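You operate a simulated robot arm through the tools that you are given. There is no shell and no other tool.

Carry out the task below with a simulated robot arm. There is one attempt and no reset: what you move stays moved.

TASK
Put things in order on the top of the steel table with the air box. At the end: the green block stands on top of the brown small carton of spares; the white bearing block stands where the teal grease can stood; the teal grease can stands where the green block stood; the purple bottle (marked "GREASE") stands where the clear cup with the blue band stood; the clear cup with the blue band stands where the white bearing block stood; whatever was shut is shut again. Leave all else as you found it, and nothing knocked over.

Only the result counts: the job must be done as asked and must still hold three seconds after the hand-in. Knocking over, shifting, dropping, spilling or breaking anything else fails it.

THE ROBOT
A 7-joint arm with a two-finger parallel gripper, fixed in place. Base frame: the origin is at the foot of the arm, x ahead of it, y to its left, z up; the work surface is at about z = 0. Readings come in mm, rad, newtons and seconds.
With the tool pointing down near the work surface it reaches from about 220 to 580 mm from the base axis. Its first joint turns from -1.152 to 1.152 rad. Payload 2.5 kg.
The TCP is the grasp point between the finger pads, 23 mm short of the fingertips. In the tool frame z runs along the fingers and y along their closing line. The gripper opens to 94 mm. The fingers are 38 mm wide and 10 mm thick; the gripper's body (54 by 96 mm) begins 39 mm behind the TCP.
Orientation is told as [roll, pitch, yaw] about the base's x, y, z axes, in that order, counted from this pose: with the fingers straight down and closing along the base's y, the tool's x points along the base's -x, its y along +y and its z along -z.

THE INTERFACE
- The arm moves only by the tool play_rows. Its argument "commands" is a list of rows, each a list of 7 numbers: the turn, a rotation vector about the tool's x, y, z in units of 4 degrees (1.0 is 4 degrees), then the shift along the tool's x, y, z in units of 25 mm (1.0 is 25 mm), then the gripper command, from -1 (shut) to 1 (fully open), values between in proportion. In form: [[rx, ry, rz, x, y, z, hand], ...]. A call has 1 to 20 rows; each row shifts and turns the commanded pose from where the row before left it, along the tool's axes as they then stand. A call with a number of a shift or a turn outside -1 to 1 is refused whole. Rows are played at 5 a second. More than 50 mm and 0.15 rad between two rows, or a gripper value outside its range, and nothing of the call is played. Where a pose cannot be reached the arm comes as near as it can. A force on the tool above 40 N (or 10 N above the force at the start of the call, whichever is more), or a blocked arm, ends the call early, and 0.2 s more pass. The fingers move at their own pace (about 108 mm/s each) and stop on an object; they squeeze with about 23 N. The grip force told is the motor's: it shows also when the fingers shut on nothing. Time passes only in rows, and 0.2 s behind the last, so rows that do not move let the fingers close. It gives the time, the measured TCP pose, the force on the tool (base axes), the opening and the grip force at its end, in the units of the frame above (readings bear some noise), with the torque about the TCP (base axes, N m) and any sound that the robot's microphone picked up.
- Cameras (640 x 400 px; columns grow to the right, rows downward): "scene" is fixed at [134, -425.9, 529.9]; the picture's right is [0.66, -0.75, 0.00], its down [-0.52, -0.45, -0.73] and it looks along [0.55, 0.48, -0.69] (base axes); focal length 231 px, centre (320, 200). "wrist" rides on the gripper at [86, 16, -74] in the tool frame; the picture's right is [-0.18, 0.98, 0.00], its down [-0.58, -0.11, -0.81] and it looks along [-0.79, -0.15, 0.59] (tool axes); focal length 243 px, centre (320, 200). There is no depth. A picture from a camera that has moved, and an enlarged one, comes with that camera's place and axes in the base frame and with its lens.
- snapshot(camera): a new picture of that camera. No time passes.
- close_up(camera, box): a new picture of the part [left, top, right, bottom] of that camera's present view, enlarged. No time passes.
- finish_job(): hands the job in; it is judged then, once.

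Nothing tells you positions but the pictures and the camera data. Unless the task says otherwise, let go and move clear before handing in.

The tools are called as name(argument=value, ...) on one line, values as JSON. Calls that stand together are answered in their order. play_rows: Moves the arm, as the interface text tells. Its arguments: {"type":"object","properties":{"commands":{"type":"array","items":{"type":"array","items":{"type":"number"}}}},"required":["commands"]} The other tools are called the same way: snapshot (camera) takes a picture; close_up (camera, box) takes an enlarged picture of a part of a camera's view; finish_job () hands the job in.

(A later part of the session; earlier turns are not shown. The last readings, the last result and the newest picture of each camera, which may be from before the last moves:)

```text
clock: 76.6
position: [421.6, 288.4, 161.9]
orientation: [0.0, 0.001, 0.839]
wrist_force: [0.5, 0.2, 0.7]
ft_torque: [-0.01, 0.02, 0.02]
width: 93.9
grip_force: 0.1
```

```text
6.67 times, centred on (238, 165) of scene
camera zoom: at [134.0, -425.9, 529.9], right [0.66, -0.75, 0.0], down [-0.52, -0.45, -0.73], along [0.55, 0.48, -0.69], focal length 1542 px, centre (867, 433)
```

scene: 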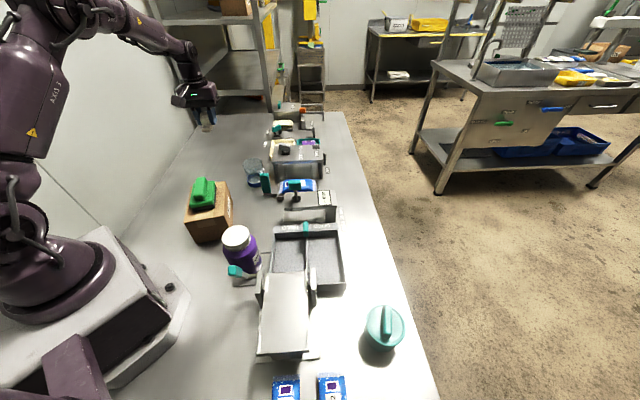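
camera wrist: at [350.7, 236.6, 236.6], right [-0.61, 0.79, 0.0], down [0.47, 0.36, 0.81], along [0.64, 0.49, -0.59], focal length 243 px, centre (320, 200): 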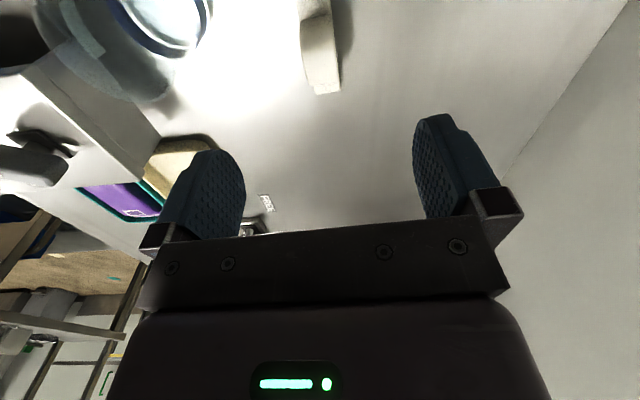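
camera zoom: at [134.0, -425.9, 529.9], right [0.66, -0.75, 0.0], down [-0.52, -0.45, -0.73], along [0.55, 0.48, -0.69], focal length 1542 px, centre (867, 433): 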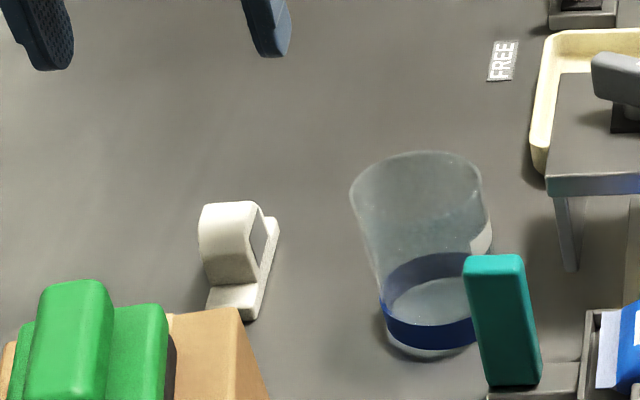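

The bearing block stands upright on the can's old spot. Next is the clear cup near (460,165): I'll raise and move above it, keeping this yaw because it clears both the teal lever and the stand.

play_rows(commands=[[0, 0, 0, 0, 0, -0.8, 1], [0, 0, 0, 0, 0, -0.8, 1], [0, 0, 0, 0.53, -0.9, 0, 1], [0, 0, 0, 0.53, -0.9, 0, 1], [0, 0, 0, 0.53, -0.9, 0, 1], [0, 0, 0, 0.53, -0.9, 0, 1], [0, 0, 0, 0.52, -0.91, 0, 1], [0, 0, 0, 0, 0, 0, 1]])

snapshot(camera="wrist")

close_up(camera="wrist", box=[224, 0, 416, 120])

close_up(camera="scene", box=[230, 145, 294, 185])

```text
clock: 78.4
position: [460.0, 164.6, 201.5]
orientation: [0.0, 0.001, 0.836]
wrist_force: [0.3, 0.0, -1.1]
ft_torque: [0.01, -0.04, -0.03]
width: 94.1
grip_force: 0.0
```

```text
taken
camera wrist: at [390.1, 112.0, 275.6], right [-0.61, 0.79, 0.0], down [0.47, 0.36, 0.81], along [0.64, 0.49, -0.59], focal length 243 px, centre (320, 200)
```

wrist: 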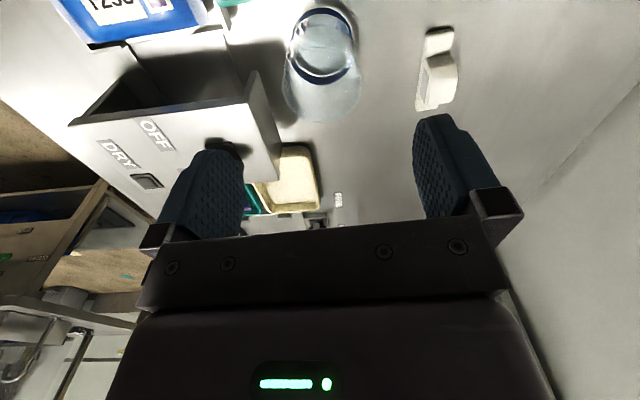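

```text
3.33 times, centred on (320, 60) of wrist
camera zoom: at [390.1, 112.0, 275.6], right [-0.61, 0.79, 0.0], down [0.47, 0.36, 0.81], along [0.64, 0.49, -0.59], focal length 809 px, centre (320, 667)
```

zoom: 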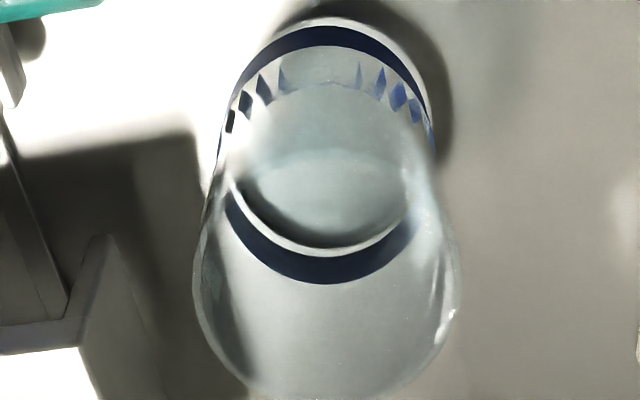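

```text
10.00 times, centred on (262, 165) of scene
camera zoom: at [134.0, -425.9, 529.9], right [0.66, -0.75, 0.0], down [-0.52, -0.45, -0.73], along [0.55, 0.48, -0.69], focal length 2313 px, centre (900, 550)
```

zoom: 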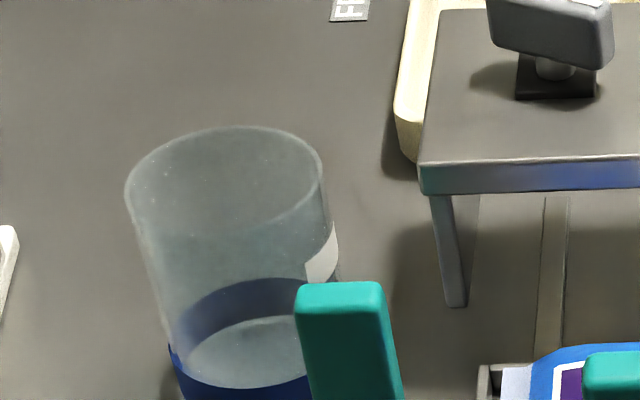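

close_up(camera="wrist", box=[224, 30, 416, 150])

close_up(camera="scene", box=[225, 150, 289, 190])

```text
3.33 times, centred on (320, 90) of wrist
camera zoom: at [390.1, 112.0, 275.6], right [-0.61, 0.79, 0.0], down [0.47, 0.36, 0.81], along [0.64, 0.49, -0.59], focal length 809 px, centre (320, 567)
```

zoom: 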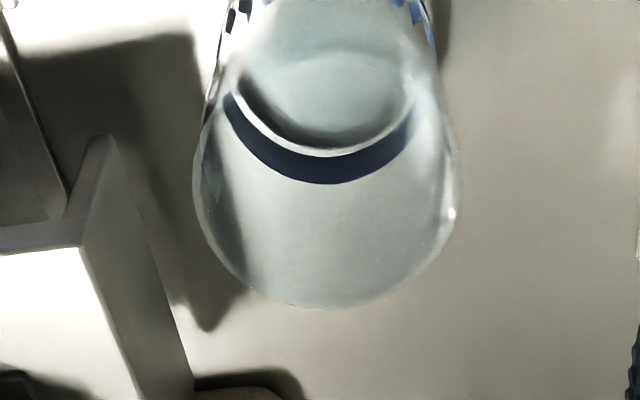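

```text
10.00 times, centred on (257, 170) of scene
camera zoom: at [134.0, -425.9, 529.9], right [0.66, -0.75, 0.0], down [-0.52, -0.45, -0.73], along [0.55, 0.48, -0.69], focal length 2313 px, centre (950, 500)
```

zoom: 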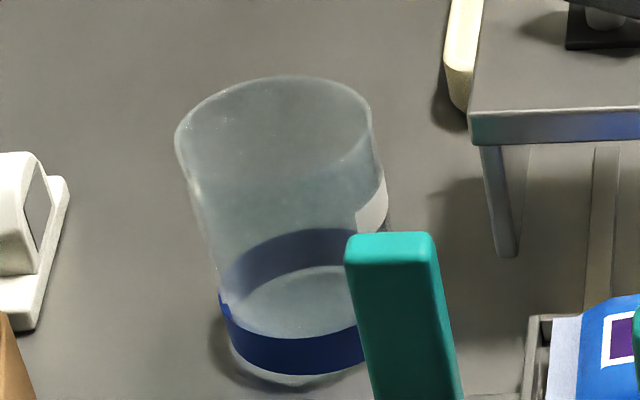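

The cup is at about (471,177), with a 65 mm rim at z≈86. The stand's side lies about 77 mm from it along the closing line, so there is room. I'll move over it and descend to just above the rim.

play_rows(commands=[[0, 0, 0, -0.33, -0.02, 0, 0.85], [0, 0, 0, -0.33, -0.02, 0, 0.85], [0, 0, 0, 0, 0, 0.9, 0.85], [0, 0, 0, 0, 0, 0.9, 0.85], [0, 0, 0, 0, 0, 0.9, 0.85], [0, 0, 0, 0, 0, 0, 0.85]])

snapshot(camera="wrist")

close_up(camera="scene", box=[220, 130, 300, 180])

close_up(camera="wrist", box=[224, 30, 416, 150])

```text
clock: 79.8
position: [472.6, 176.6, 133.6]
orientation: [-0.001, 0.001, 0.838]
wrist_force: [0.3, 0.0, -0.1]
ft_torque: [-0.01, -0.02, 0.01]
width: 87.1
grip_force: 0.0
```

```text
taken
camera wrist: at [401.7, 123.9, 207.4], right [-0.61, 0.79, 0.0], down [0.47, 0.36, 0.81], along [0.64, 0.49, -0.59], focal length 243 px, centre (320, 200)
```

wrist: 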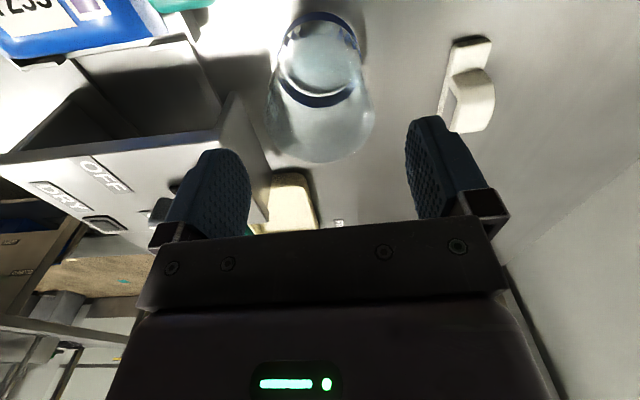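

```text
8.00 times, centred on (260, 155) of scene
camera zoom: at [134.0, -425.9, 529.9], right [0.66, -0.75, 0.0], down [-0.52, -0.45, -0.73], along [0.55, 0.48, -0.69], focal length 1850 px, centre (800, 560)
```

zoom: 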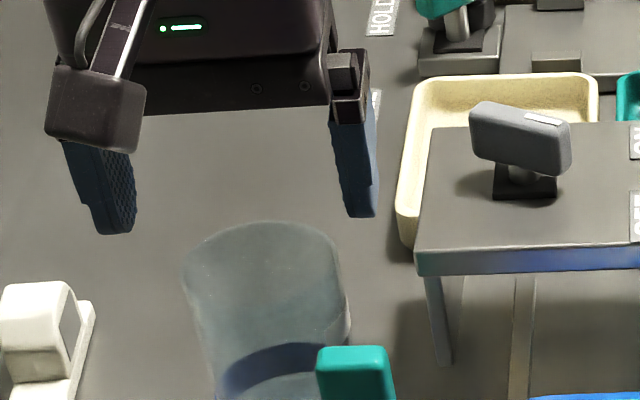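

```text
3.33 times, centred on (320, 90) of wrist
camera zoom: at [401.7, 123.9, 207.4], right [-0.61, 0.79, 0.0], down [0.47, 0.36, 0.81], along [0.64, 0.49, -0.59], focal length 809 px, centre (320, 567)
```

zoom: 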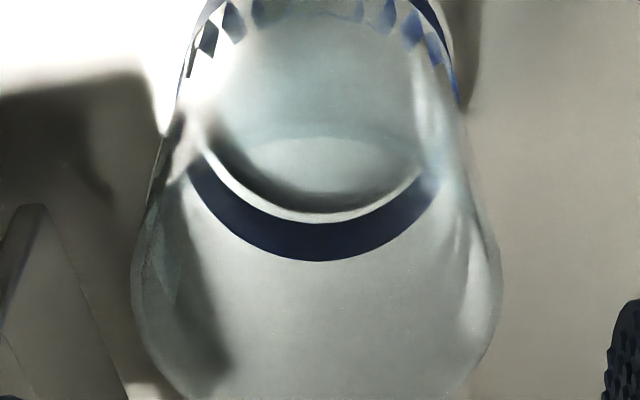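

The cup is centred between the fingers within 1 mm; its original centre is (471.7,177). I'll descend around it and close gently.

play_rows(commands=[[0, 0, 0, 0, 0, 0.8, 0.85], [0, 0, 0, 0, 0, 0.9, 0.85], [0, 0, 0, 0, 0, 0.76, 0.85], [0, 0, 0, 0, 0, 0, 0.85]])

snapshot(camera="wrist")

close_up(camera="scene", box=[220, 140, 300, 190])

```text
clock: 80.8
position: [472.3, 177.0, 70.9]
orientation: [0.001, -0.002, 0.839]
wrist_force: [-0.1, 0.2, 0.3]
ft_torque: [0.02, -0.02, -0.01]
width: 87.0
grip_force: 0.0
```

```text
taken
camera wrist: at [401.7, 124.0, 145.9], right [-0.61, 0.79, 0.0], down [0.47, 0.36, 0.81], along [0.64, 0.49, -0.59], focal length 243 px, centre (320, 200)
```

wrist: 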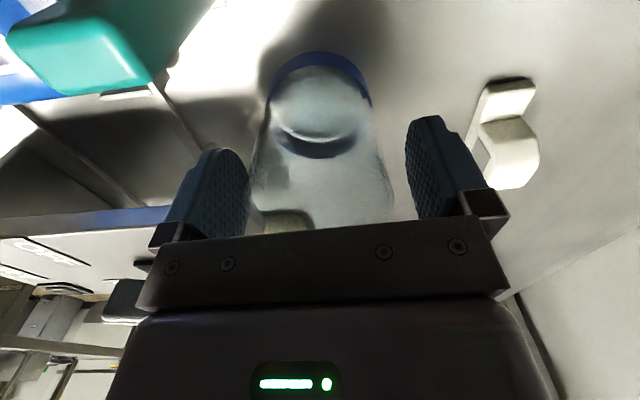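

```text
8.00 times, centred on (260, 165) of scene
camera zoom: at [134.0, -425.9, 529.9], right [0.66, -0.75, 0.0], down [-0.52, -0.45, -0.73], along [0.55, 0.48, -0.69], focal length 1850 px, centre (800, 480)
```

zoom: 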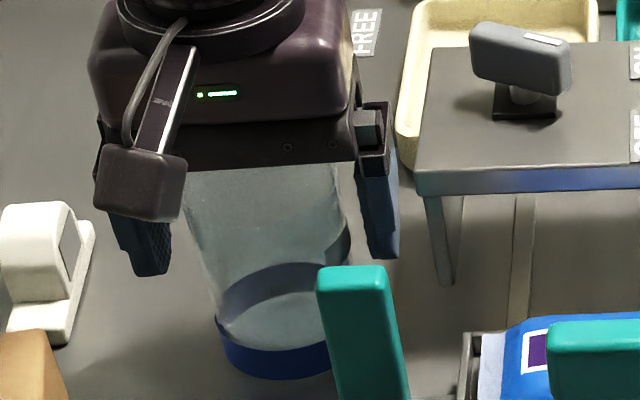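

play_rows(commands=[[0, 0, 0, 0, 0, 0, 0.6], [0, 0, 0, 0, 0, 0, 0.4], [0, 0, 0, 0, 0, 0, 0], [0, 0, 0, 0, 0, 0, -1], [0, 0, 0, 0, 0, 0, -1], [0, 0, 0, 0, 0, 0, -1]])

snapshot(camera="wrist")

close_up(camera="scene", box=[220, 140, 300, 190])

```text
clock: 82.2
position: [472.3, 176.1, 71.8]
orientation: [0.0, -0.001, 0.838]
wrist_force: [-0.5, 0.7, 0.9]
ft_torque: [0.06, 0.03, 0.02]
width: 63.4
grip_force: 22.9
```

```text
taken
camera wrist: at [401.7, 124.0, 146.2], right [-0.61, 0.79, 0.0], down [0.47, 0.36, 0.81], along [0.64, 0.49, -0.59], focal length 243 px, centre (320, 200)
```

wrist: 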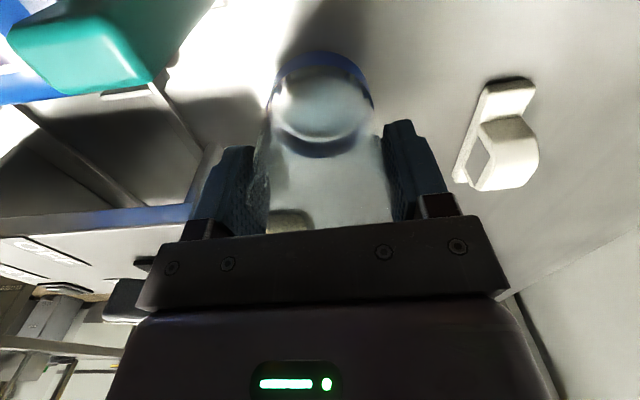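

```text
8.00 times, centred on (260, 165) of scene
camera zoom: at [134.0, -425.9, 529.9], right [0.66, -0.75, 0.0], down [-0.52, -0.45, -0.73], along [0.55, 0.48, -0.69], focal length 1850 px, centre (800, 480)
```

zoom: 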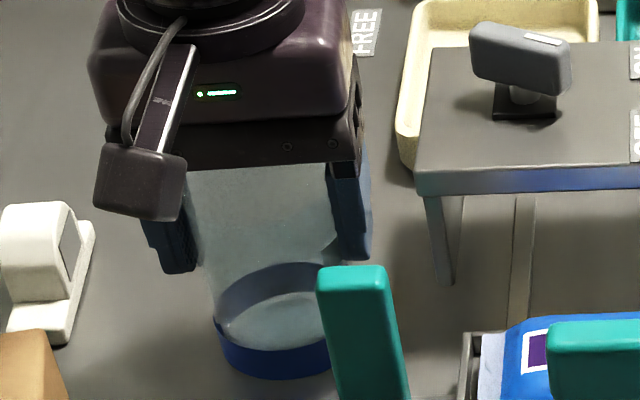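

The cup is gripped at 63 mm. I'll lift a little to test, then raise to about z=240.

play_rows(commands=[[0, 0, 0, 0, 0, -0.3, -1], [0, 0, 0, 0, 0, -0.5, -1], [0, 0, 0, 0, 0, -0.8, -1], [0, 0, 0, 0, 0, -0.9, -1], [0, 0, 0, 0, 0, -0.9, -1], [0, 0, 0, 0, 0, -0.9, -1], [0, 0, 0, 0, 0, -0.9, -1], [0, 0, 0, 0, 0, -0.8, -1], [0, 0, 0, 0, 0, -0.72, -1], [0, 0, 0, 0, 0, 0, -1]])

snapshot(camera="wrist")

snapshot(camera="scene")

```text
clock: 84.4
position: [472.3, 176.2, 239.6]
orientation: [0.001, -0.002, 0.838]
wrist_force: [1.0, 0.0, 0.1]
ft_torque: [-0.01, -0.03, 0.01]
width: 63.1
grip_force: 22.7
```

```text
taken
camera wrist: at [401.8, 123.9, 315.1], right [-0.61, 0.79, 0.0], down [0.47, 0.36, 0.81], along [0.64, 0.49, -0.59], focal length 243 px, centre (320, 200)
```

wrist: 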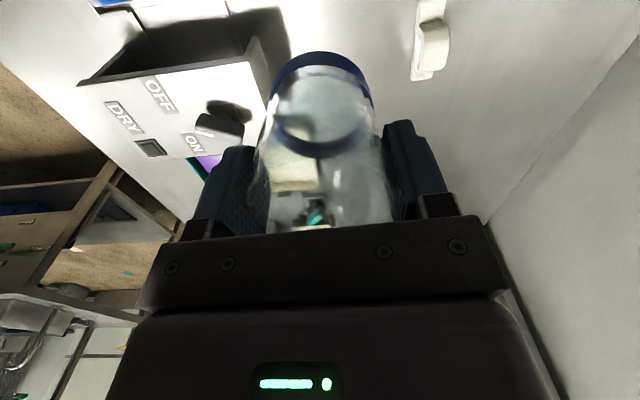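

```text
taken
```

scene: 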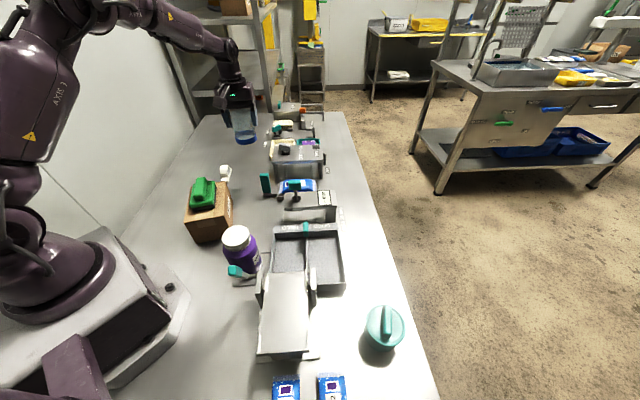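

The cup is held securely. I'll carry it straight across to above the bearing block's old place at (487,-290).

play_rows(commands=[[0, 0, 0, 0.42, -0.4, 0, -1], [0, 0, 0, 0.87, -0.835, 0, -1], [0, 0, 0, 0.87, -0.835, 0, -1], [0, 0, 0, 0.87, -0.835, 0, -1], [0, 0, 0, 0.87, -0.835, 0, -1], [0, 0, 0, 0.87, -0.835, 0, -1], [0, 0, 0, 0.87, -0.835, 0, -1], [0, 0, 0, 0.87, -0.835, 0, -1], [0, 0, 0, 0.87, -0.835, 0, -1], [0, 0, 0, 0.87, -0.835, 0, -1], [0, 0, 0, 0.87, -0.835, 0, -1], [0, 0, 0, 0.87, -0.835, 0, -1], [0, 0, 0, 0.87, -0.835, 0, -1], [0, 0, 0, 0.87, -0.835, 0, -1], [0, 0, 0, 0.87, -0.835, 0, -1], [0, 0, 0, 0.86, -0.83, 0, -1], [0, 0, 0, 0, 0, 0, -1]])

play_rows(commands=[[0, 0, 0, 0, 0, 0.7, -1], [0, 0, 0, 0, 0, 0.9, -1], [0, 0, 0, 0, 0, 0.9, -1], [0, 0, 0, 0, 0, 0.9, -1], [0, 0, 0, 0, 0, 0.9, -1], [0, 0, 0, 0, 0, 0.9, -1], [0, 0, 0, 0, 0, 0.7, -1], [0, 0, 0, 0, 0, 0, -1]])

snapshot(camera="wrist")

close_up(camera="scene", box=[335, 205, 431, 265])

```text
clock: 88.0
position: [486.6, -289.6, 239.9]
orientation: [0.0, -0.001, 0.838]
wrist_force: [-0.5, -0.8, -1.0]
ft_torque: [0.02, 0.02, -0.01]
width: 63.0
grip_force: 23.2
```

```text
clock: 89.8
position: [488.3, -291.5, 91.9]
orientation: [0.0, 0.002, 0.837]
wrist_force: [0.2, -0.3, -0.8]
ft_torque: [0.02, -0.01, 0.01]
width: 62.7
grip_force: 23.0
```

```text
taken
camera wrist: at [417.6, -342.4, 166.8], right [-0.61, 0.79, 0.0], down [0.47, 0.36, 0.81], along [0.64, 0.49, -0.59], focal length 243 px, centre (320, 200)
```

wrist: 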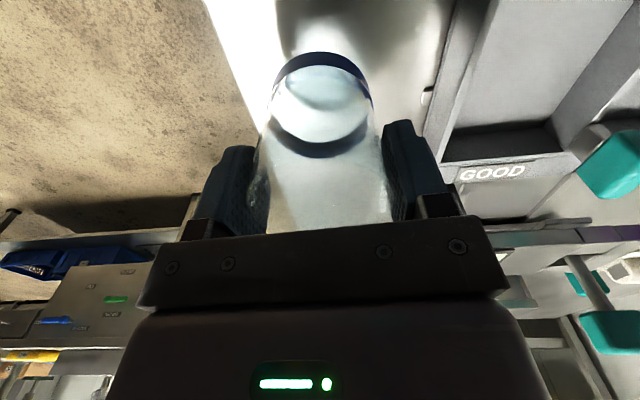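

```text
6.67 times, centred on (383, 235) of scene
camera zoom: at [134.0, -425.9, 529.9], right [0.66, -0.75, 0.0], down [-0.52, -0.45, -0.73], along [0.55, 0.48, -0.69], focal length 1542 px, centre (-100, -33)
```

zoom: 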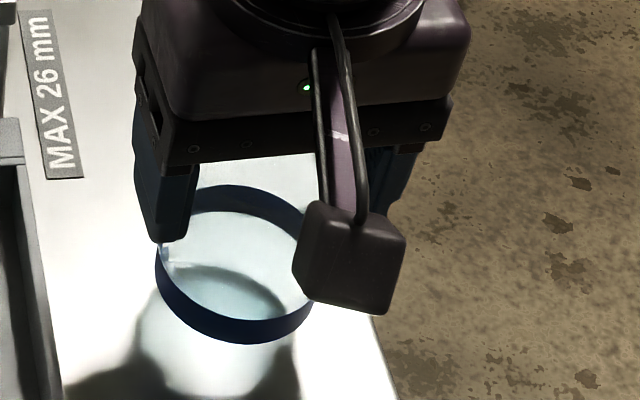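

The cup is above the right place with about 20 mm to go. I'll lower it gently.

play_rows(commands=[[0, 0, 0, 0, 0, 0.3, -1], [0, 0, 0, 0, 0, 0.2, -1], [0, 0, 0, 0, 0, 0.12, -1], [0, 0, 0, 0, 0, 0.06, -1], [0, 0, 0, 0, 0, 0.04, -1], [0, 0, 0, 0, 0, 0, -1]])

close_up(camera="scene", box=[335, 205, 431, 265])

```text
clock: 91.2
position: [487.5, -292.1, 73.2]
orientation: [0.001, 0.001, 0.837]
wrist_force: [-0.2, 0.3, -0.8]
ft_torque: [-0.01, 0.0, -0.02]
width: 62.8
grip_force: 22.9
```

```text
6.67 times, centred on (383, 235) of scene
camera zoom: at [134.0, -425.9, 529.9], right [0.66, -0.75, 0.0], down [-0.52, -0.45, -0.73], along [0.55, 0.48, -0.69], focal length 1542 px, centre (-100, -33)
```

zoom: 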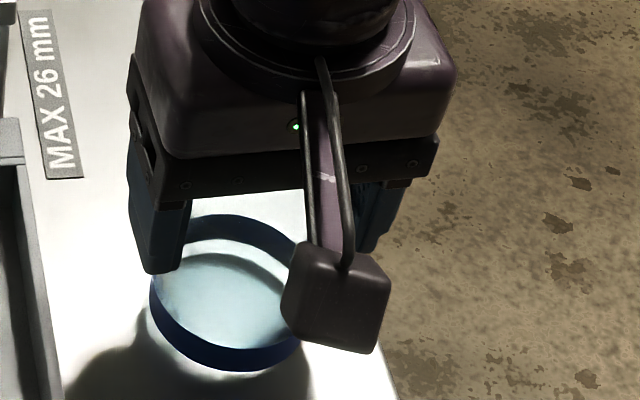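

play_rows(commands=[[0, 0, 0, 0, 0, 0.04, -1], [0, 0, 0, 0, 0, 0.04, -1], [0, 0, 0, 0, 0, 0, -1]])

```text
clock: 92.0
position: [486.9, -291.2, 73.2]
orientation: [0.001, -0.001, 0.838]
wrist_force: [-0.3, -0.5, -0.2]
ft_torque: [0.03, -0.02, 0.01]
width: 63.0
grip_force: 23.1
```

Still no contact; I'll continue by 1 mm steps.

play_rows(commands=[[0, 0, 0, 0, 0, 0.04, -1], [0, 0, 0, 0, 0, 0.04, -1], [0, 0, 0, 0, 0, 0, -1]])

close_up(camera="scene", box=[345, 225, 409, 265])

```text
clock: 92.8
position: [487.4, -290.3, 71.9]
orientation: [-0.002, 0.0, 0.838]
wrist_force: [-2.3, -0.8, 8.5]
ft_torque: [0.09, 0.14, 0.06]
width: 62.9
grip_force: 23.1
```

```text
10.00 times, centred on (377, 245) of scene
camera zoom: at [134.0, -425.8, 529.9], right [0.66, -0.75, 0.0], down [-0.52, -0.45, -0.73], along [0.55, 0.48, -0.69], focal length 2313 px, centre (-250, -250)
```

zoom: 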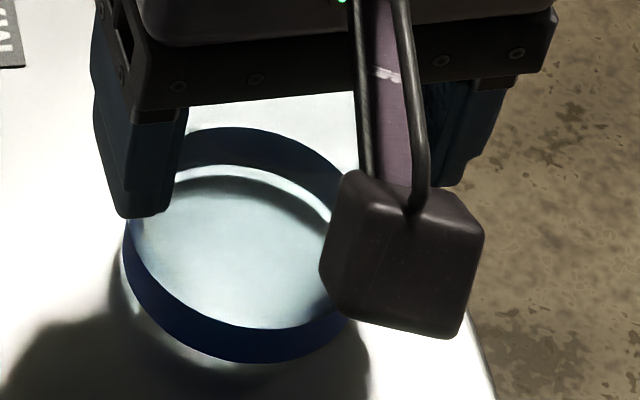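

Contact is felt at 8 N. I'll open gradually and rise straight up.

play_rows(commands=[[0, 0, 0, 0, 0, -0.02, 0.36], [0, 0, 0, 0, 0, 0, 0.45], [0, 0, 0, 0, 0, 0, 0.6], [0, 0, 0, 0, 0, 0, 0.75], [0, 0, 0, 0, 0, 0, 0.75], [0, 0, 0, 0, 0, -0.3, 0.75], [0, 0, 0, 0, 0, -0.7, 0.75], [0, 0, 0, 0, 0, -1, 0.75], [0, 0, 0, 0, 0, -1, 0.75], [0, 0, 0, 0, 0, -1, 0.75], [0, 0, 0, 0, 0, -1, 1], [0, 0, 0, 0, 0, 0, 1]])

snapshot(camera="wrist")

snapshot(camera="scene")

close_up(camera="scene", box=[335, 205, 431, 265])

```text
clock: 95.4
position: [487.0, -289.4, 196.5]
orientation: [0.002, -0.001, 0.838]
wrist_force: [0.2, -0.1, 0.1]
ft_torque: [0.01, 0.03, -0.03]
width: 94.0
grip_force: 0.0
```

```text
taken
camera wrist: at [417.0, -342.5, 271.4], right [-0.61, 0.79, 0.0], down [0.47, 0.36, 0.81], along [0.64, 0.49, -0.59], focal length 243 px, centre (320, 200)
```

wrist: 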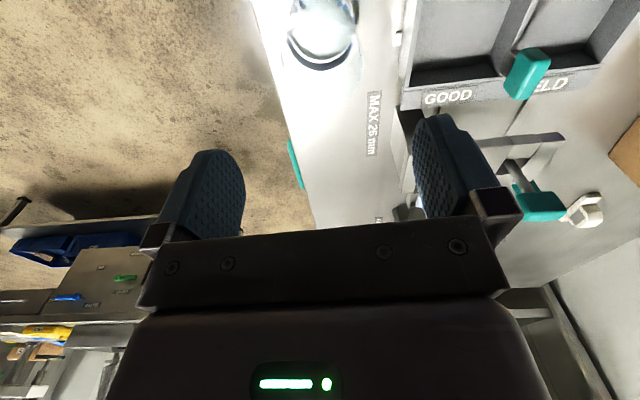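

```text
taken
```

scene: 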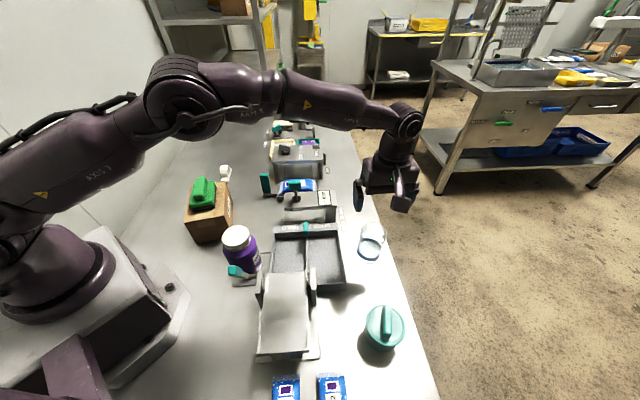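

```text
6.67 times, centred on (383, 235) of scene
camera zoom: at [134.0, -425.9, 529.9], right [0.66, -0.75, 0.0], down [-0.52, -0.45, -0.73], along [0.55, 0.48, -0.69], focal length 1542 px, centre (-100, -33)
```

zoom: 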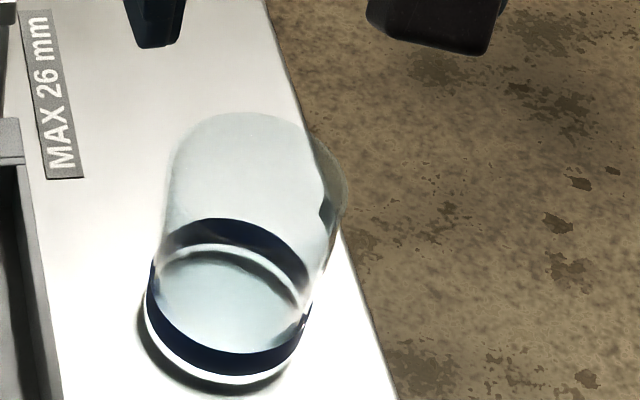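

The cup stands upright on the bearing block's old place. Now the purple bottle near (250,-64): I'll move above it with the same yaw, since that keeps the fingers away from the teal lever.

play_rows(commands=[[0, 0, 0, 0, 0, -0.7, 1], [0, 0, 0, 0, 0, -0.6, 1], [0, 0, 0, -0.034, 0.934, 0, 1], [0, 0, 0, -0.034, 0.934, 0, 1], [0, 0, 0, -0.034, 0.934, 0, 1], [0, 0, 0, -0.034, 0.934, 0, 1], [0, 0, 0, -0.034, 0.934, 0, 1], [0, 0, 0, -0.034, 0.934, 0, 1], [0, 0, 0, -0.034, 0.934, 0, 1], [0, 0, 0, -0.034, 0.934, 0, 1], [0, 0, 0, -0.034, 0.934, 0, 1], [0, 0, 0, -0.034, 0.934, 0, 1], [0, 0, 0, -0.034, 0.934, 0, 1], [0, 0, 0, -0.034, 0.934, 0, 1], [0, 0, 0, -0.034, 0.934, 0, 1], [0, 0, 0, -0.034, 0.934, 0, 1], [0, 0, 0, 0, 0, 0, 1]])

snapshot(camera="wrist")

snapshot(camera="scene")

close_up(camera="wrist", box=[208, 0, 432, 140])

```text
clock: 99.0
position: [252.5, -61.0, 228.3]
orientation: [0.0, 0.0, 0.838]
wrist_force: [-0.4, 0.7, 0.4]
ft_torque: [-0.01, 0.01, 0.04]
width: 94.1
grip_force: 0.1
```

```text
taken
camera wrist: at [181.6, -114.5, 303.6], right [-0.61, 0.79, 0.0], down [0.47, 0.36, 0.81], along [0.64, 0.49, -0.59], focal length 243 px, centre (320, 200)
```

wrist: 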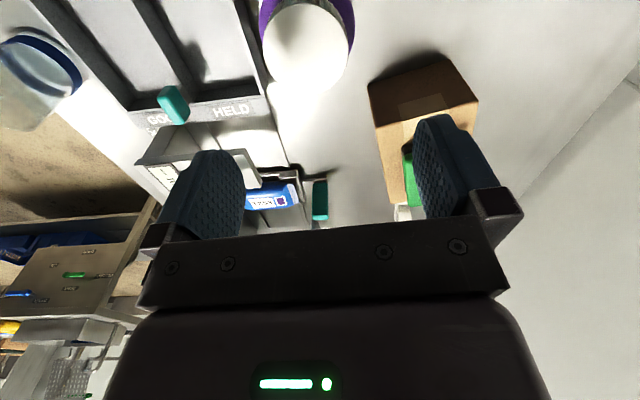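

```text
taken
```

scene: 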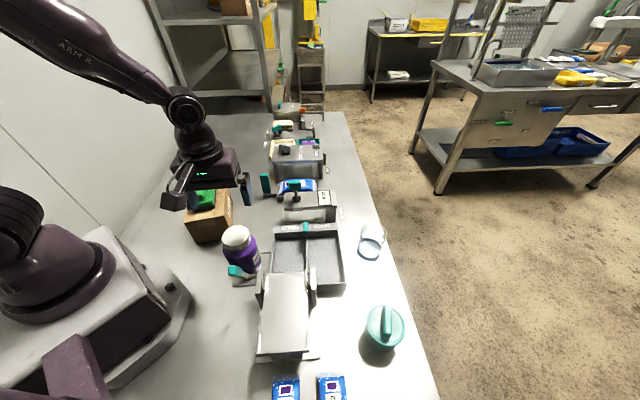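

```text
2.86 times, centred on (320, 70) of wrist
camera zoom: at [181.6, -114.5, 303.6], right [-0.61, 0.79, 0.0], down [0.47, 0.36, 0.81], along [0.64, 0.49, -0.59], focal length 693 px, centre (320, 571)
```

zoom: 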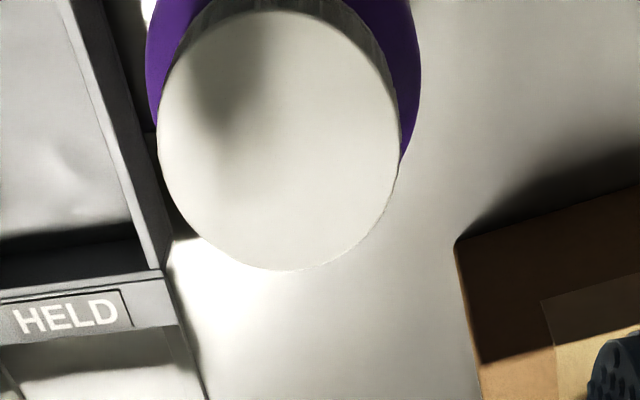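

The lid top triangulates to z≈119 at about (249.5,-75); the lid is 61 mm wide and the body about 78 mm. I'll shift over it, come down above the lid, and look again before choosing a grip on the body.

play_rows(commands=[[0, 0, 0, 0.44, -0.34, 0, 1], [0, 0, 0, 0, 0, 0.8, 1], [0, 0, 0, 0, 0, 0.8, 1], [0, 0, 0, 0, 0, 0.8, 1], [0, 0, 0, 0, 0, 0, 1]])

snapshot(camera="wrist")

close_up(camera="wrist", box=[208, 0, 432, 140])

close_up(camera="scene", box=[190, 185, 318, 265])

close_up(camera="scene", box=[208, 225, 304, 285])

```text
clock: 100.2
position: [251.5, -75.8, 166.4]
orientation: [0.0, 0.001, 0.837]
wrist_force: [0.3, -0.2, 0.2]
ft_torque: [0.0, 0.01, 0.01]
width: 94.2
grip_force: 0.1
```

```text
taken
camera wrist: at [180.7, -128.1, 242.3], right [-0.61, 0.79, 0.0], down [0.47, 0.36, 0.81], along [0.64, 0.49, -0.59], focal length 243 px, centre (320, 200)
```

wrist: 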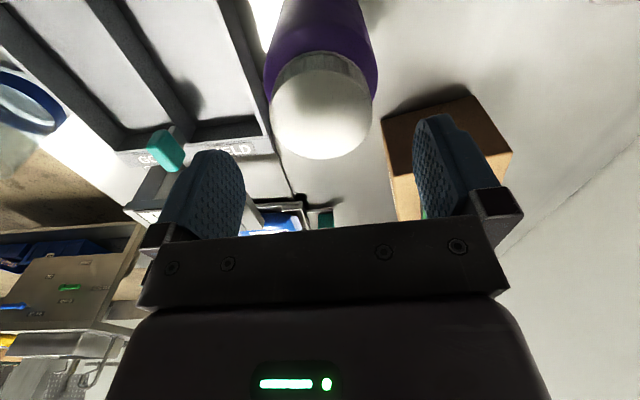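

```text
2.86 times, centred on (320, 70) of wrist
camera zoom: at [180.7, -128.1, 242.3], right [-0.61, 0.79, 0.0], down [0.47, 0.36, 0.81], along [0.64, 0.49, -0.59], focal length 693 px, centre (320, 571)
```

zoom: 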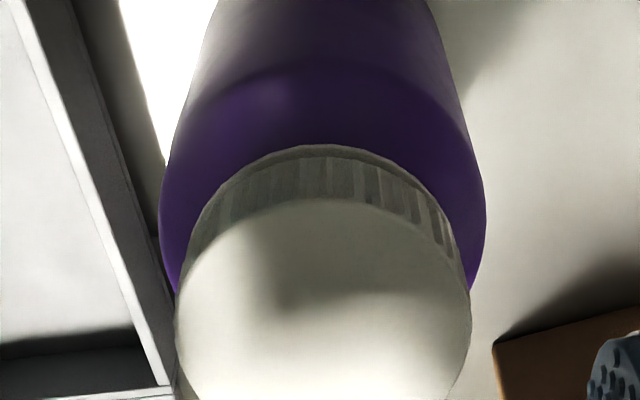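

```text
5.00 times, centred on (254, 225) of scene
camera zoom: at [134.0, -425.9, 529.9], right [0.66, -0.75, 0.0], down [-0.52, -0.45, -0.73], along [0.55, 0.48, -0.69], focal length 1156 px, centre (650, 75)
```

zoom: 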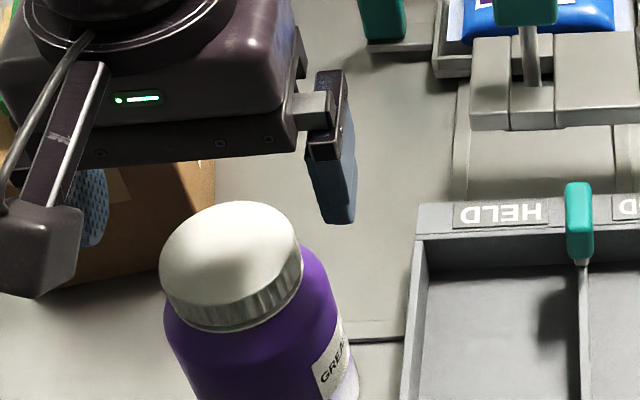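

```text
6.67 times, centred on (256, 255) of scene
camera zoom: at [134.0, -425.9, 529.9], right [0.66, -0.75, 0.0], down [-0.52, -0.45, -0.73], along [0.55, 0.48, -0.69], focal length 1542 px, centre (747, -167)
```

zoom: 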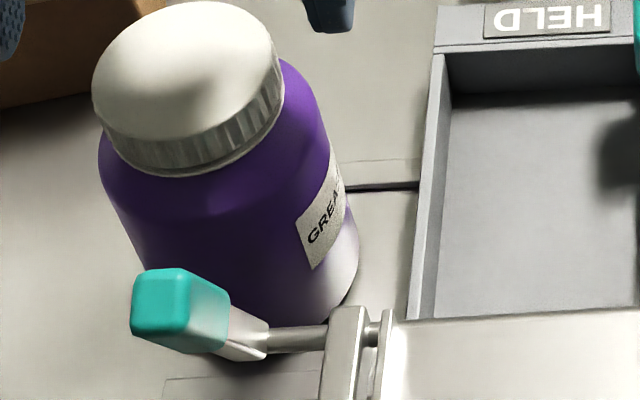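

The bottle is centred within about 2 mm. I'll nudge forward and descend around the body, checking once partway.

play_rows(commands=[[0, 0, 0, -0.08, 0, 0, 1], [0, 0, 0, 0, 0, 0.8, 1], [0, 0, 0, 0, 0, 0.8, 1], [0, 0, 0, 0, 0, 0.6, 1], [0, 0, 0, 0, 0, 0, 1]])

snapshot(camera="wrist")

close_up(camera="scene", box=[190, 205, 302, 275])

close_up(camera="wrist", box=[160, 50, 480, 250])

```text
clock: 101.4
position: [251.1, -75.1, 114.6]
orientation: [0.001, 0.0, 0.839]
wrist_force: [0.4, -0.1, 0.8]
ft_torque: [0.01, -0.01, -0.04]
width: 94.0
grip_force: 0.1
```

```text
taken
camera wrist: at [181.7, -126.8, 187.4], right [-0.61, 0.79, 0.0], down [0.47, 0.36, 0.81], along [0.64, 0.49, -0.59], focal length 243 px, centre (320, 200)
```

wrist: 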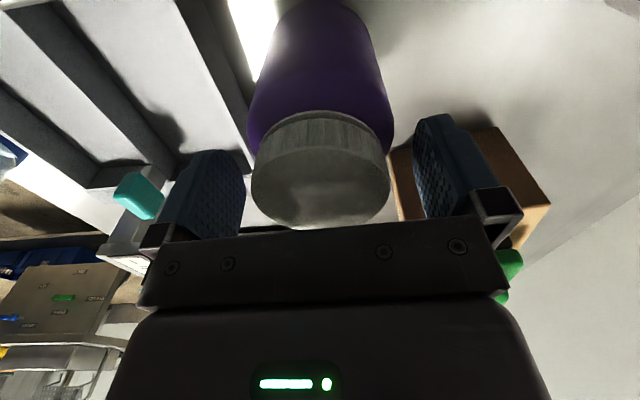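

```text
5.71 times, centred on (246, 240) of scene
camera zoom: at [134.0, -425.9, 529.9], right [0.66, -0.75, 0.0], down [-0.52, -0.45, -0.73], along [0.55, 0.48, -0.69], focal length 1322 px, centre (743, -29)
```

zoom: 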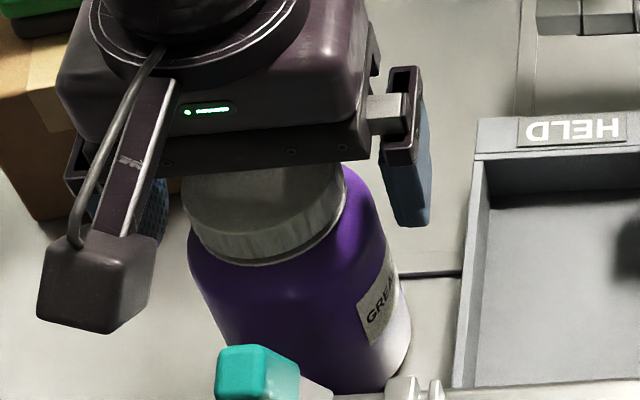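

```text
2.00 times, centred on (320, 150) of wrist
camera zoom: at [181.7, -126.8, 187.4], right [-0.61, 0.79, 0.0], down [0.47, 0.36, 0.81], along [0.64, 0.49, -0.59], focal length 485 px, centre (320, 300)
```

zoom: 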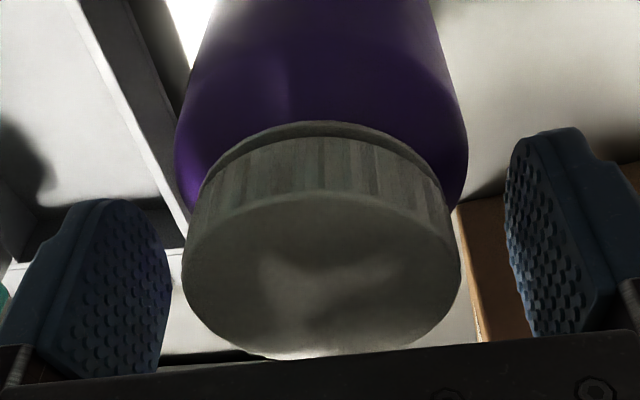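

Lid and palm clearances are consistent. I'll lower 24 mm more, keeping about 8 mm between palm and lid, then close on the body.

play_rows(commands=[[0, 0, 0, 0, 0, 0.5, 1], [0, 0, 0, 0, 0, 0.46, 1], [0, 0, 0, 0, 0, 0, 1]])

snapshot(camera="wrist")

close_up(camera="scene", box=[190, 205, 302, 275])

```text
clock: 102.2
position: [252.6, -75.1, 89.3]
orientation: [0.001, 0.0, 0.837]
wrist_force: [0.1, 1.3, 0.6]
ft_torque: [0.03, -0.04, -0.01]
width: 94.1
grip_force: 0.0
```

```text
taken
camera wrist: at [182.2, -127.1, 163.6], right [-0.61, 0.79, 0.0], down [0.47, 0.36, 0.81], along [0.64, 0.49, -0.59], focal length 243 px, centre (320, 200)
```

wrist: 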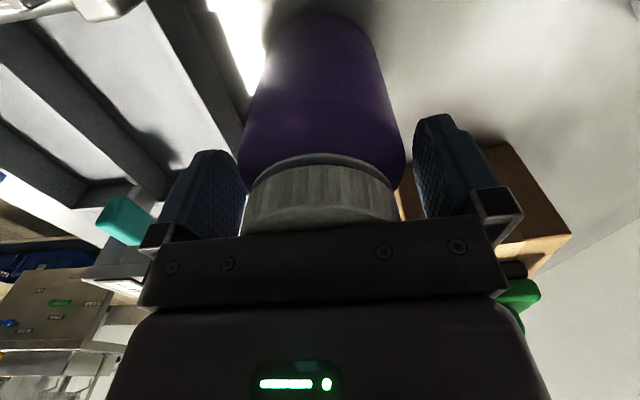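

```text
5.71 times, centred on (246, 240) of scene
camera zoom: at [134.0, -425.9, 529.9], right [0.66, -0.75, 0.0], down [-0.52, -0.45, -0.73], along [0.55, 0.48, -0.69], focal length 1322 px, centre (743, -29)
```

zoom: 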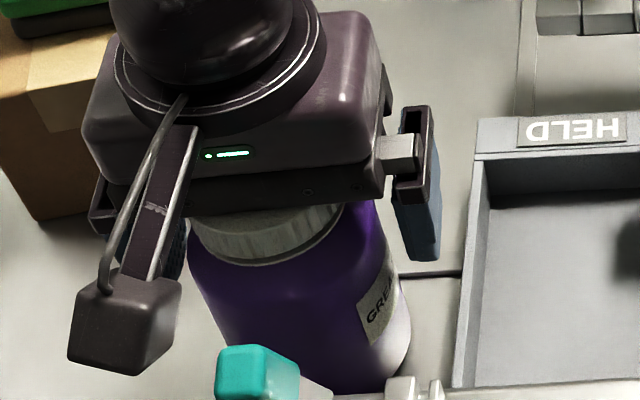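

play_rows(commands=[[0, 0, 0, 0, 0, 0, 0.8], [0, 0, 0, 0, 0, 0, 0.6], [0, 0, 0, 0, 0, 0, 0], [0, 0, 0, 0, 0, 0, -1], [0, 0, 0, 0, 0, 0, -1], [0, 0, 0, 0, 0, 0, -1]])

snapshot(camera="wrist")

close_up(camera="scene", box=[190, 205, 302, 275])

```text
clock: 103.6
position: [253.0, -75.5, 90.0]
orientation: [0.0, 0.0, 0.838]
wrist_force: [-0.3, 0.0, 0.0]
ft_torque: [0.04, -0.01, -0.02]
width: 73.8
grip_force: 23.5
```

```text
taken
camera wrist: at [182.1, -127.1, 163.7], right [-0.61, 0.79, 0.0], down [0.47, 0.36, 0.81], along [0.64, 0.49, -0.59], focal length 243 px, centre (320, 200)
```

wrist: 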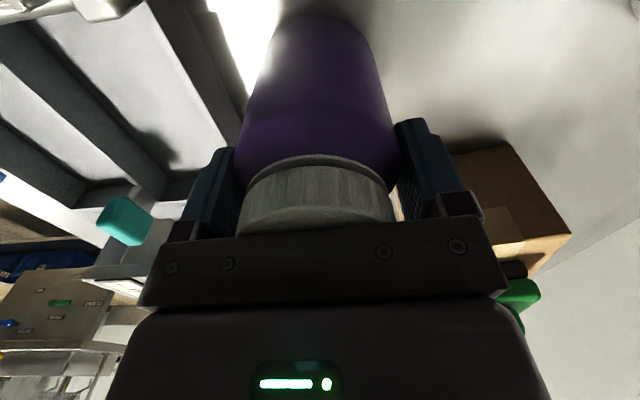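

```text
5.71 times, centred on (246, 240) of scene
camera zoom: at [134.0, -425.9, 529.9], right [0.66, -0.75, 0.0], down [-0.52, -0.45, -0.73], along [0.55, 0.48, -0.69], focal length 1322 px, centre (743, -29)
```

zoom: 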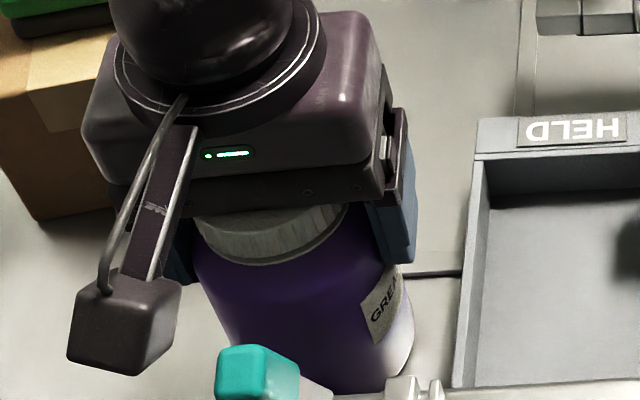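

The body is gripped at 74 mm. I'll lift slowly at first and check that nothing else moves.

play_rows(commands=[[0, 0, 0, 0, 0, -0.2, -1], [0, 0, 0, 0, 0, -0.3, -1], [0, 0, 0, 0, 0, -0.5, -1], [0, 0, 0, 0, 0, 0, -1]])

snapshot(camera="wrist")

close_up(camera="scene", box=[200, 215, 312, 285])

```text
clock: 104.6
position: [252.7, -74.2, 113.6]
orientation: [-0.001, 0.001, 0.838]
wrist_force: [0.8, -0.1, -4.8]
ft_torque: [0.01, -0.01, 0.01]
width: 73.5
grip_force: 23.0
```

```text
taken
camera wrist: at [181.9, -126.3, 188.7], right [-0.61, 0.79, 0.0], down [0.47, 0.36, 0.81], along [0.64, 0.49, -0.59], focal length 243 px, centre (320, 200)
```

wrist: 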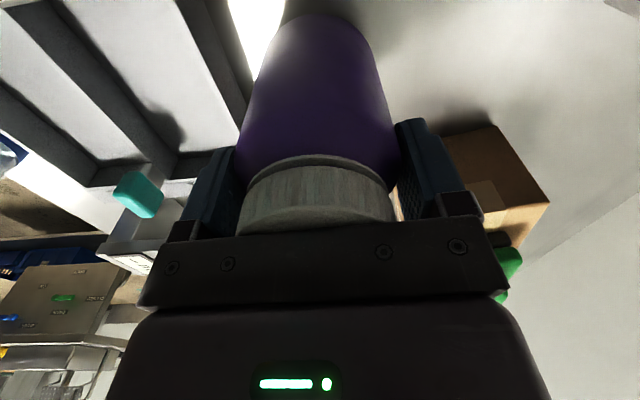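

```text
5.71 times, centred on (256, 250) of scene
camera zoom: at [134.0, -425.9, 529.9], right [0.66, -0.75, 0.0], down [-0.52, -0.45, -0.73], along [0.55, 0.48, -0.69], focal length 1322 px, centre (686, -86)
```

zoom: 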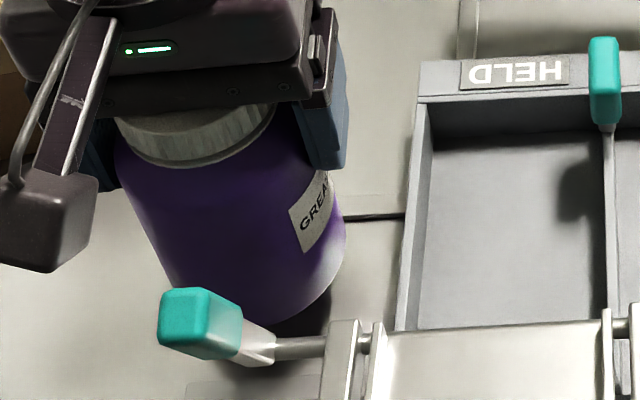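

The bottle is up, weighing about 5 N, and the lever and tray are untouched. I'll raise to z≈280 and carry it to the cup's old place.

play_rows(commands=[[0, 0, 0, 0, 0, -0.8, -1], [0, 0, 0, 0, 0, -0.9, -1], [0, 0, 0, 0, 0, -0.9, -1], [0, 0, 0, 0, 0, -0.9, -1], [0, 0, 0, 0, 0, -0.9, -1], [0, 0, 0, 0, 0, -0.9, -1], [0, 0, 0, 0, 0, -0.9, -1], [0, 0, 0, 0, 0, -0.4, -1], [0, 0, 0, 0, 0, 0, -1]])

play_rows(commands=[[0, 0, 0, -0.5, 0.01, 0, -1], [0, 0, 0, -0.9, 0.012, 0, -1], [0, 0, 0, -0.9, 0.012, 0, -1], [0, 0, 0, -0.9, 0.012, 0, -1], [0, 0, 0, -0.9, 0.012, 0, -1], [0, 0, 0, -0.9, 0.012, 0, -1], [0, 0, 0, -0.9, 0.012, 0, -1], [0, 0, 0, -0.9, 0.012, 0, -1], [0, 0, 0, -0.9, 0.012, 0, -1], [0, 0, 0, -0.9, 0.012, 0, -1], [0, 0, 0, -0.9, 0.012, 0, -1], [0, 0, 0, -0.9, 0.012, 0, -1], [0, 0, 0, -0.9, 0.012, 0, -1], [0, 0, 0, -0.9, 0.012, 0, -1], [0, 0, 0, -0.9, 0.012, 0, -1], [0, 0, 0, -0.23, 0.002, 0, -1], [0, 0, 0, 0, 0, 0, -1]])

snapshot(camera="wrist")

snapshot(camera="scene")

```text
clock: 106.6
position: [253.0, -73.9, 279.3]
orientation: [0.001, 0.0, 0.838]
wrist_force: [-0.3, -0.4, -3.6]
ft_torque: [0.02, -0.02, 0.01]
width: 73.5
grip_force: 23.2
```

```text
clock: 110.2
position: [473.0, 176.6, 277.6]
orientation: [0.0, 0.0, 0.839]
wrist_force: [-0.3, 0.2, -4.5]
ft_torque: [0.03, 0.02, -0.02]
width: 73.7
grip_force: 22.7
```

```text
taken
camera wrist: at [401.8, 124.4, 354.0], right [-0.61, 0.79, 0.0], down [0.47, 0.36, 0.81], along [0.64, 0.49, -0.59], focal length 243 px, centre (320, 200)
```

wrist: 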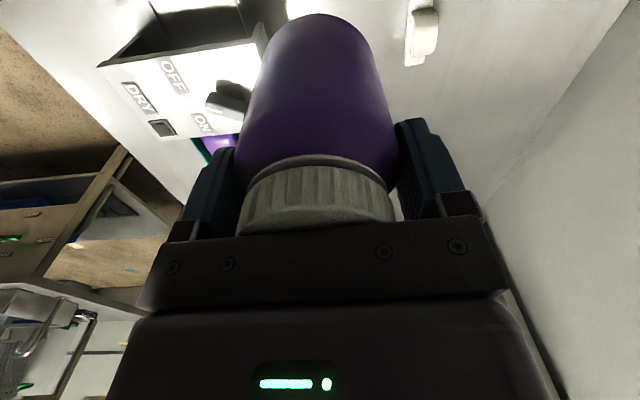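

```text
taken
```

scene: 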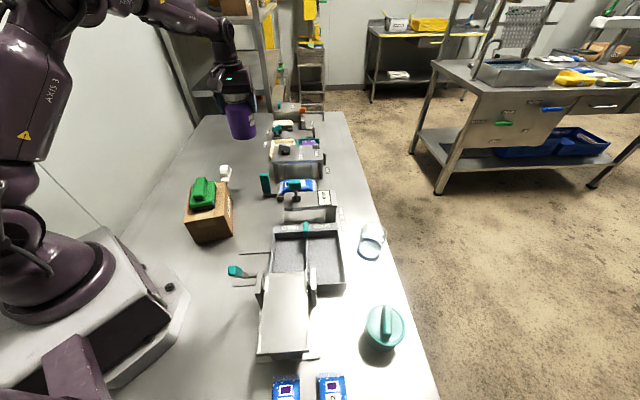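

The bottle hovers above the cup's old place at (472,177). I'll lower it, checking just before contact.

play_rows(commands=[[0, 0, 0, 0, 0, 0.6, -1], [0, 0, 0, 0, 0, 0.9, -1], [0, 0, 0, 0, 0, 0.9, -1], [0, 0, 0, 0, 0, 0.9, -1], [0, 0, 0, 0, 0, 0.9, -1], [0, 0, 0, 0, 0, 0.9, -1], [0, 0, 0, 0, 0, 0.9, -1], [0, 0, 0, 0, 0, 0.7, -1], [0, 0, 0, 0, 0, 0.2, -1], [0, 0, 0, 0, 0, 0, -1]])

close_up(camera="scene", box=[210, 135, 306, 195])

snapshot(camera="wrist")

```text
clock: 112.4
position: [472.6, 176.6, 106.8]
orientation: [-0.001, 0.0, 0.838]
wrist_force: [0.4, -0.3, -3.9]
ft_torque: [0.01, -0.03, -0.06]
width: 73.8
grip_force: 23.3
```

```text
6.67 times, centred on (258, 165) of scene
camera zoom: at [134.1, -425.8, 529.9], right [0.66, -0.75, 0.0], down [-0.52, -0.45, -0.73], along [0.55, 0.48, -0.69], focal length 1542 px, centre (733, 433)
```

zoom: 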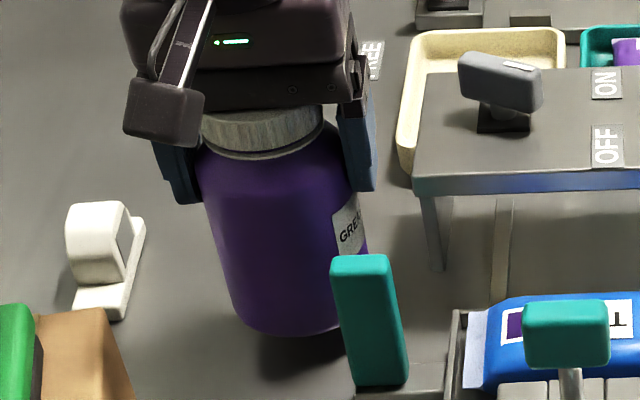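

```text
taken
camera wrist: at [402.5, 124.4, 181.5], right [-0.61, 0.79, 0.0], down [0.47, 0.36, 0.81], along [0.64, 0.49, -0.59], focal length 243 px, centre (320, 200)
```

wrist: 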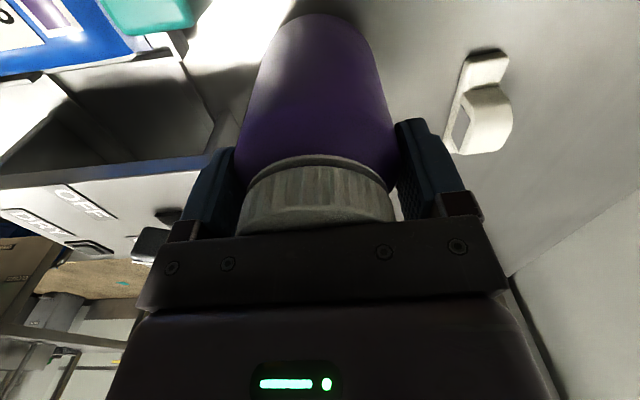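

play_rows(commands=[[0, 0, 0, 0, 0, 0.3, -1], [0, 0, 0, 0, 0, 0.16, -1], [0, 0, 0, 0, 0, 0.1, -1], [0, 0, 0, 0, 0, 0.04, -1], [0, 0, 0, 0, 0, 0, -1]])

play_rows(commands=[[0, 0, 0, 0, 0, 0.04, -1], [0, 0, 0, 0, 0, 0.03, -1], [0, 0, 0, 0, 0, 0, -1]])

```text
clock: 113.6
position: [472.2, 177.3, 90.9]
orientation: [0.001, 0.0, 0.837]
wrist_force: [0.2, -0.7, -4.1]
ft_torque: [-0.02, -0.07, -0.01]
width: 73.6
grip_force: 23.2
```

```text
clock: 114.4
position: [472.0, 176.7, 89.4]
orientation: [0.0, 0.0, 0.838]
wrist_force: [-0.5, 0.3, -4.2]
ft_torque: [0.04, 0.03, 0.01]
width: 73.5
grip_force: 23.2
```

No contact yet with the bottle just above the table. I'll continue in 1 mm steps until the force changes.

play_rows(commands=[[0, 0, 0, 0, 0, 0.04, -1], [0, 0, 0, 0, 0, 0, -1]])

play_rows(commands=[[0, 0, 0, 0, 0, 0.04, -1], [0, 0, 0, 0, 0, 0, -1]])

```text
clock: 115.0
position: [472.1, 176.2, 90.1]
orientation: [0.0, 0.0, 0.837]
wrist_force: [-0.7, 1.1, -2.6]
ft_torque: [-0.01, 0.06, -0.02]
width: 73.5
grip_force: 22.7
```

```text
clock: 115.6
position: [471.2, 176.5, 88.8]
orientation: [0.0, -0.001, 0.838]
wrist_force: [-6.6, -1.7, 14.6]
ft_torque: [-0.13, 0.65, 0.0]
width: 73.5
grip_force: 23.0
```

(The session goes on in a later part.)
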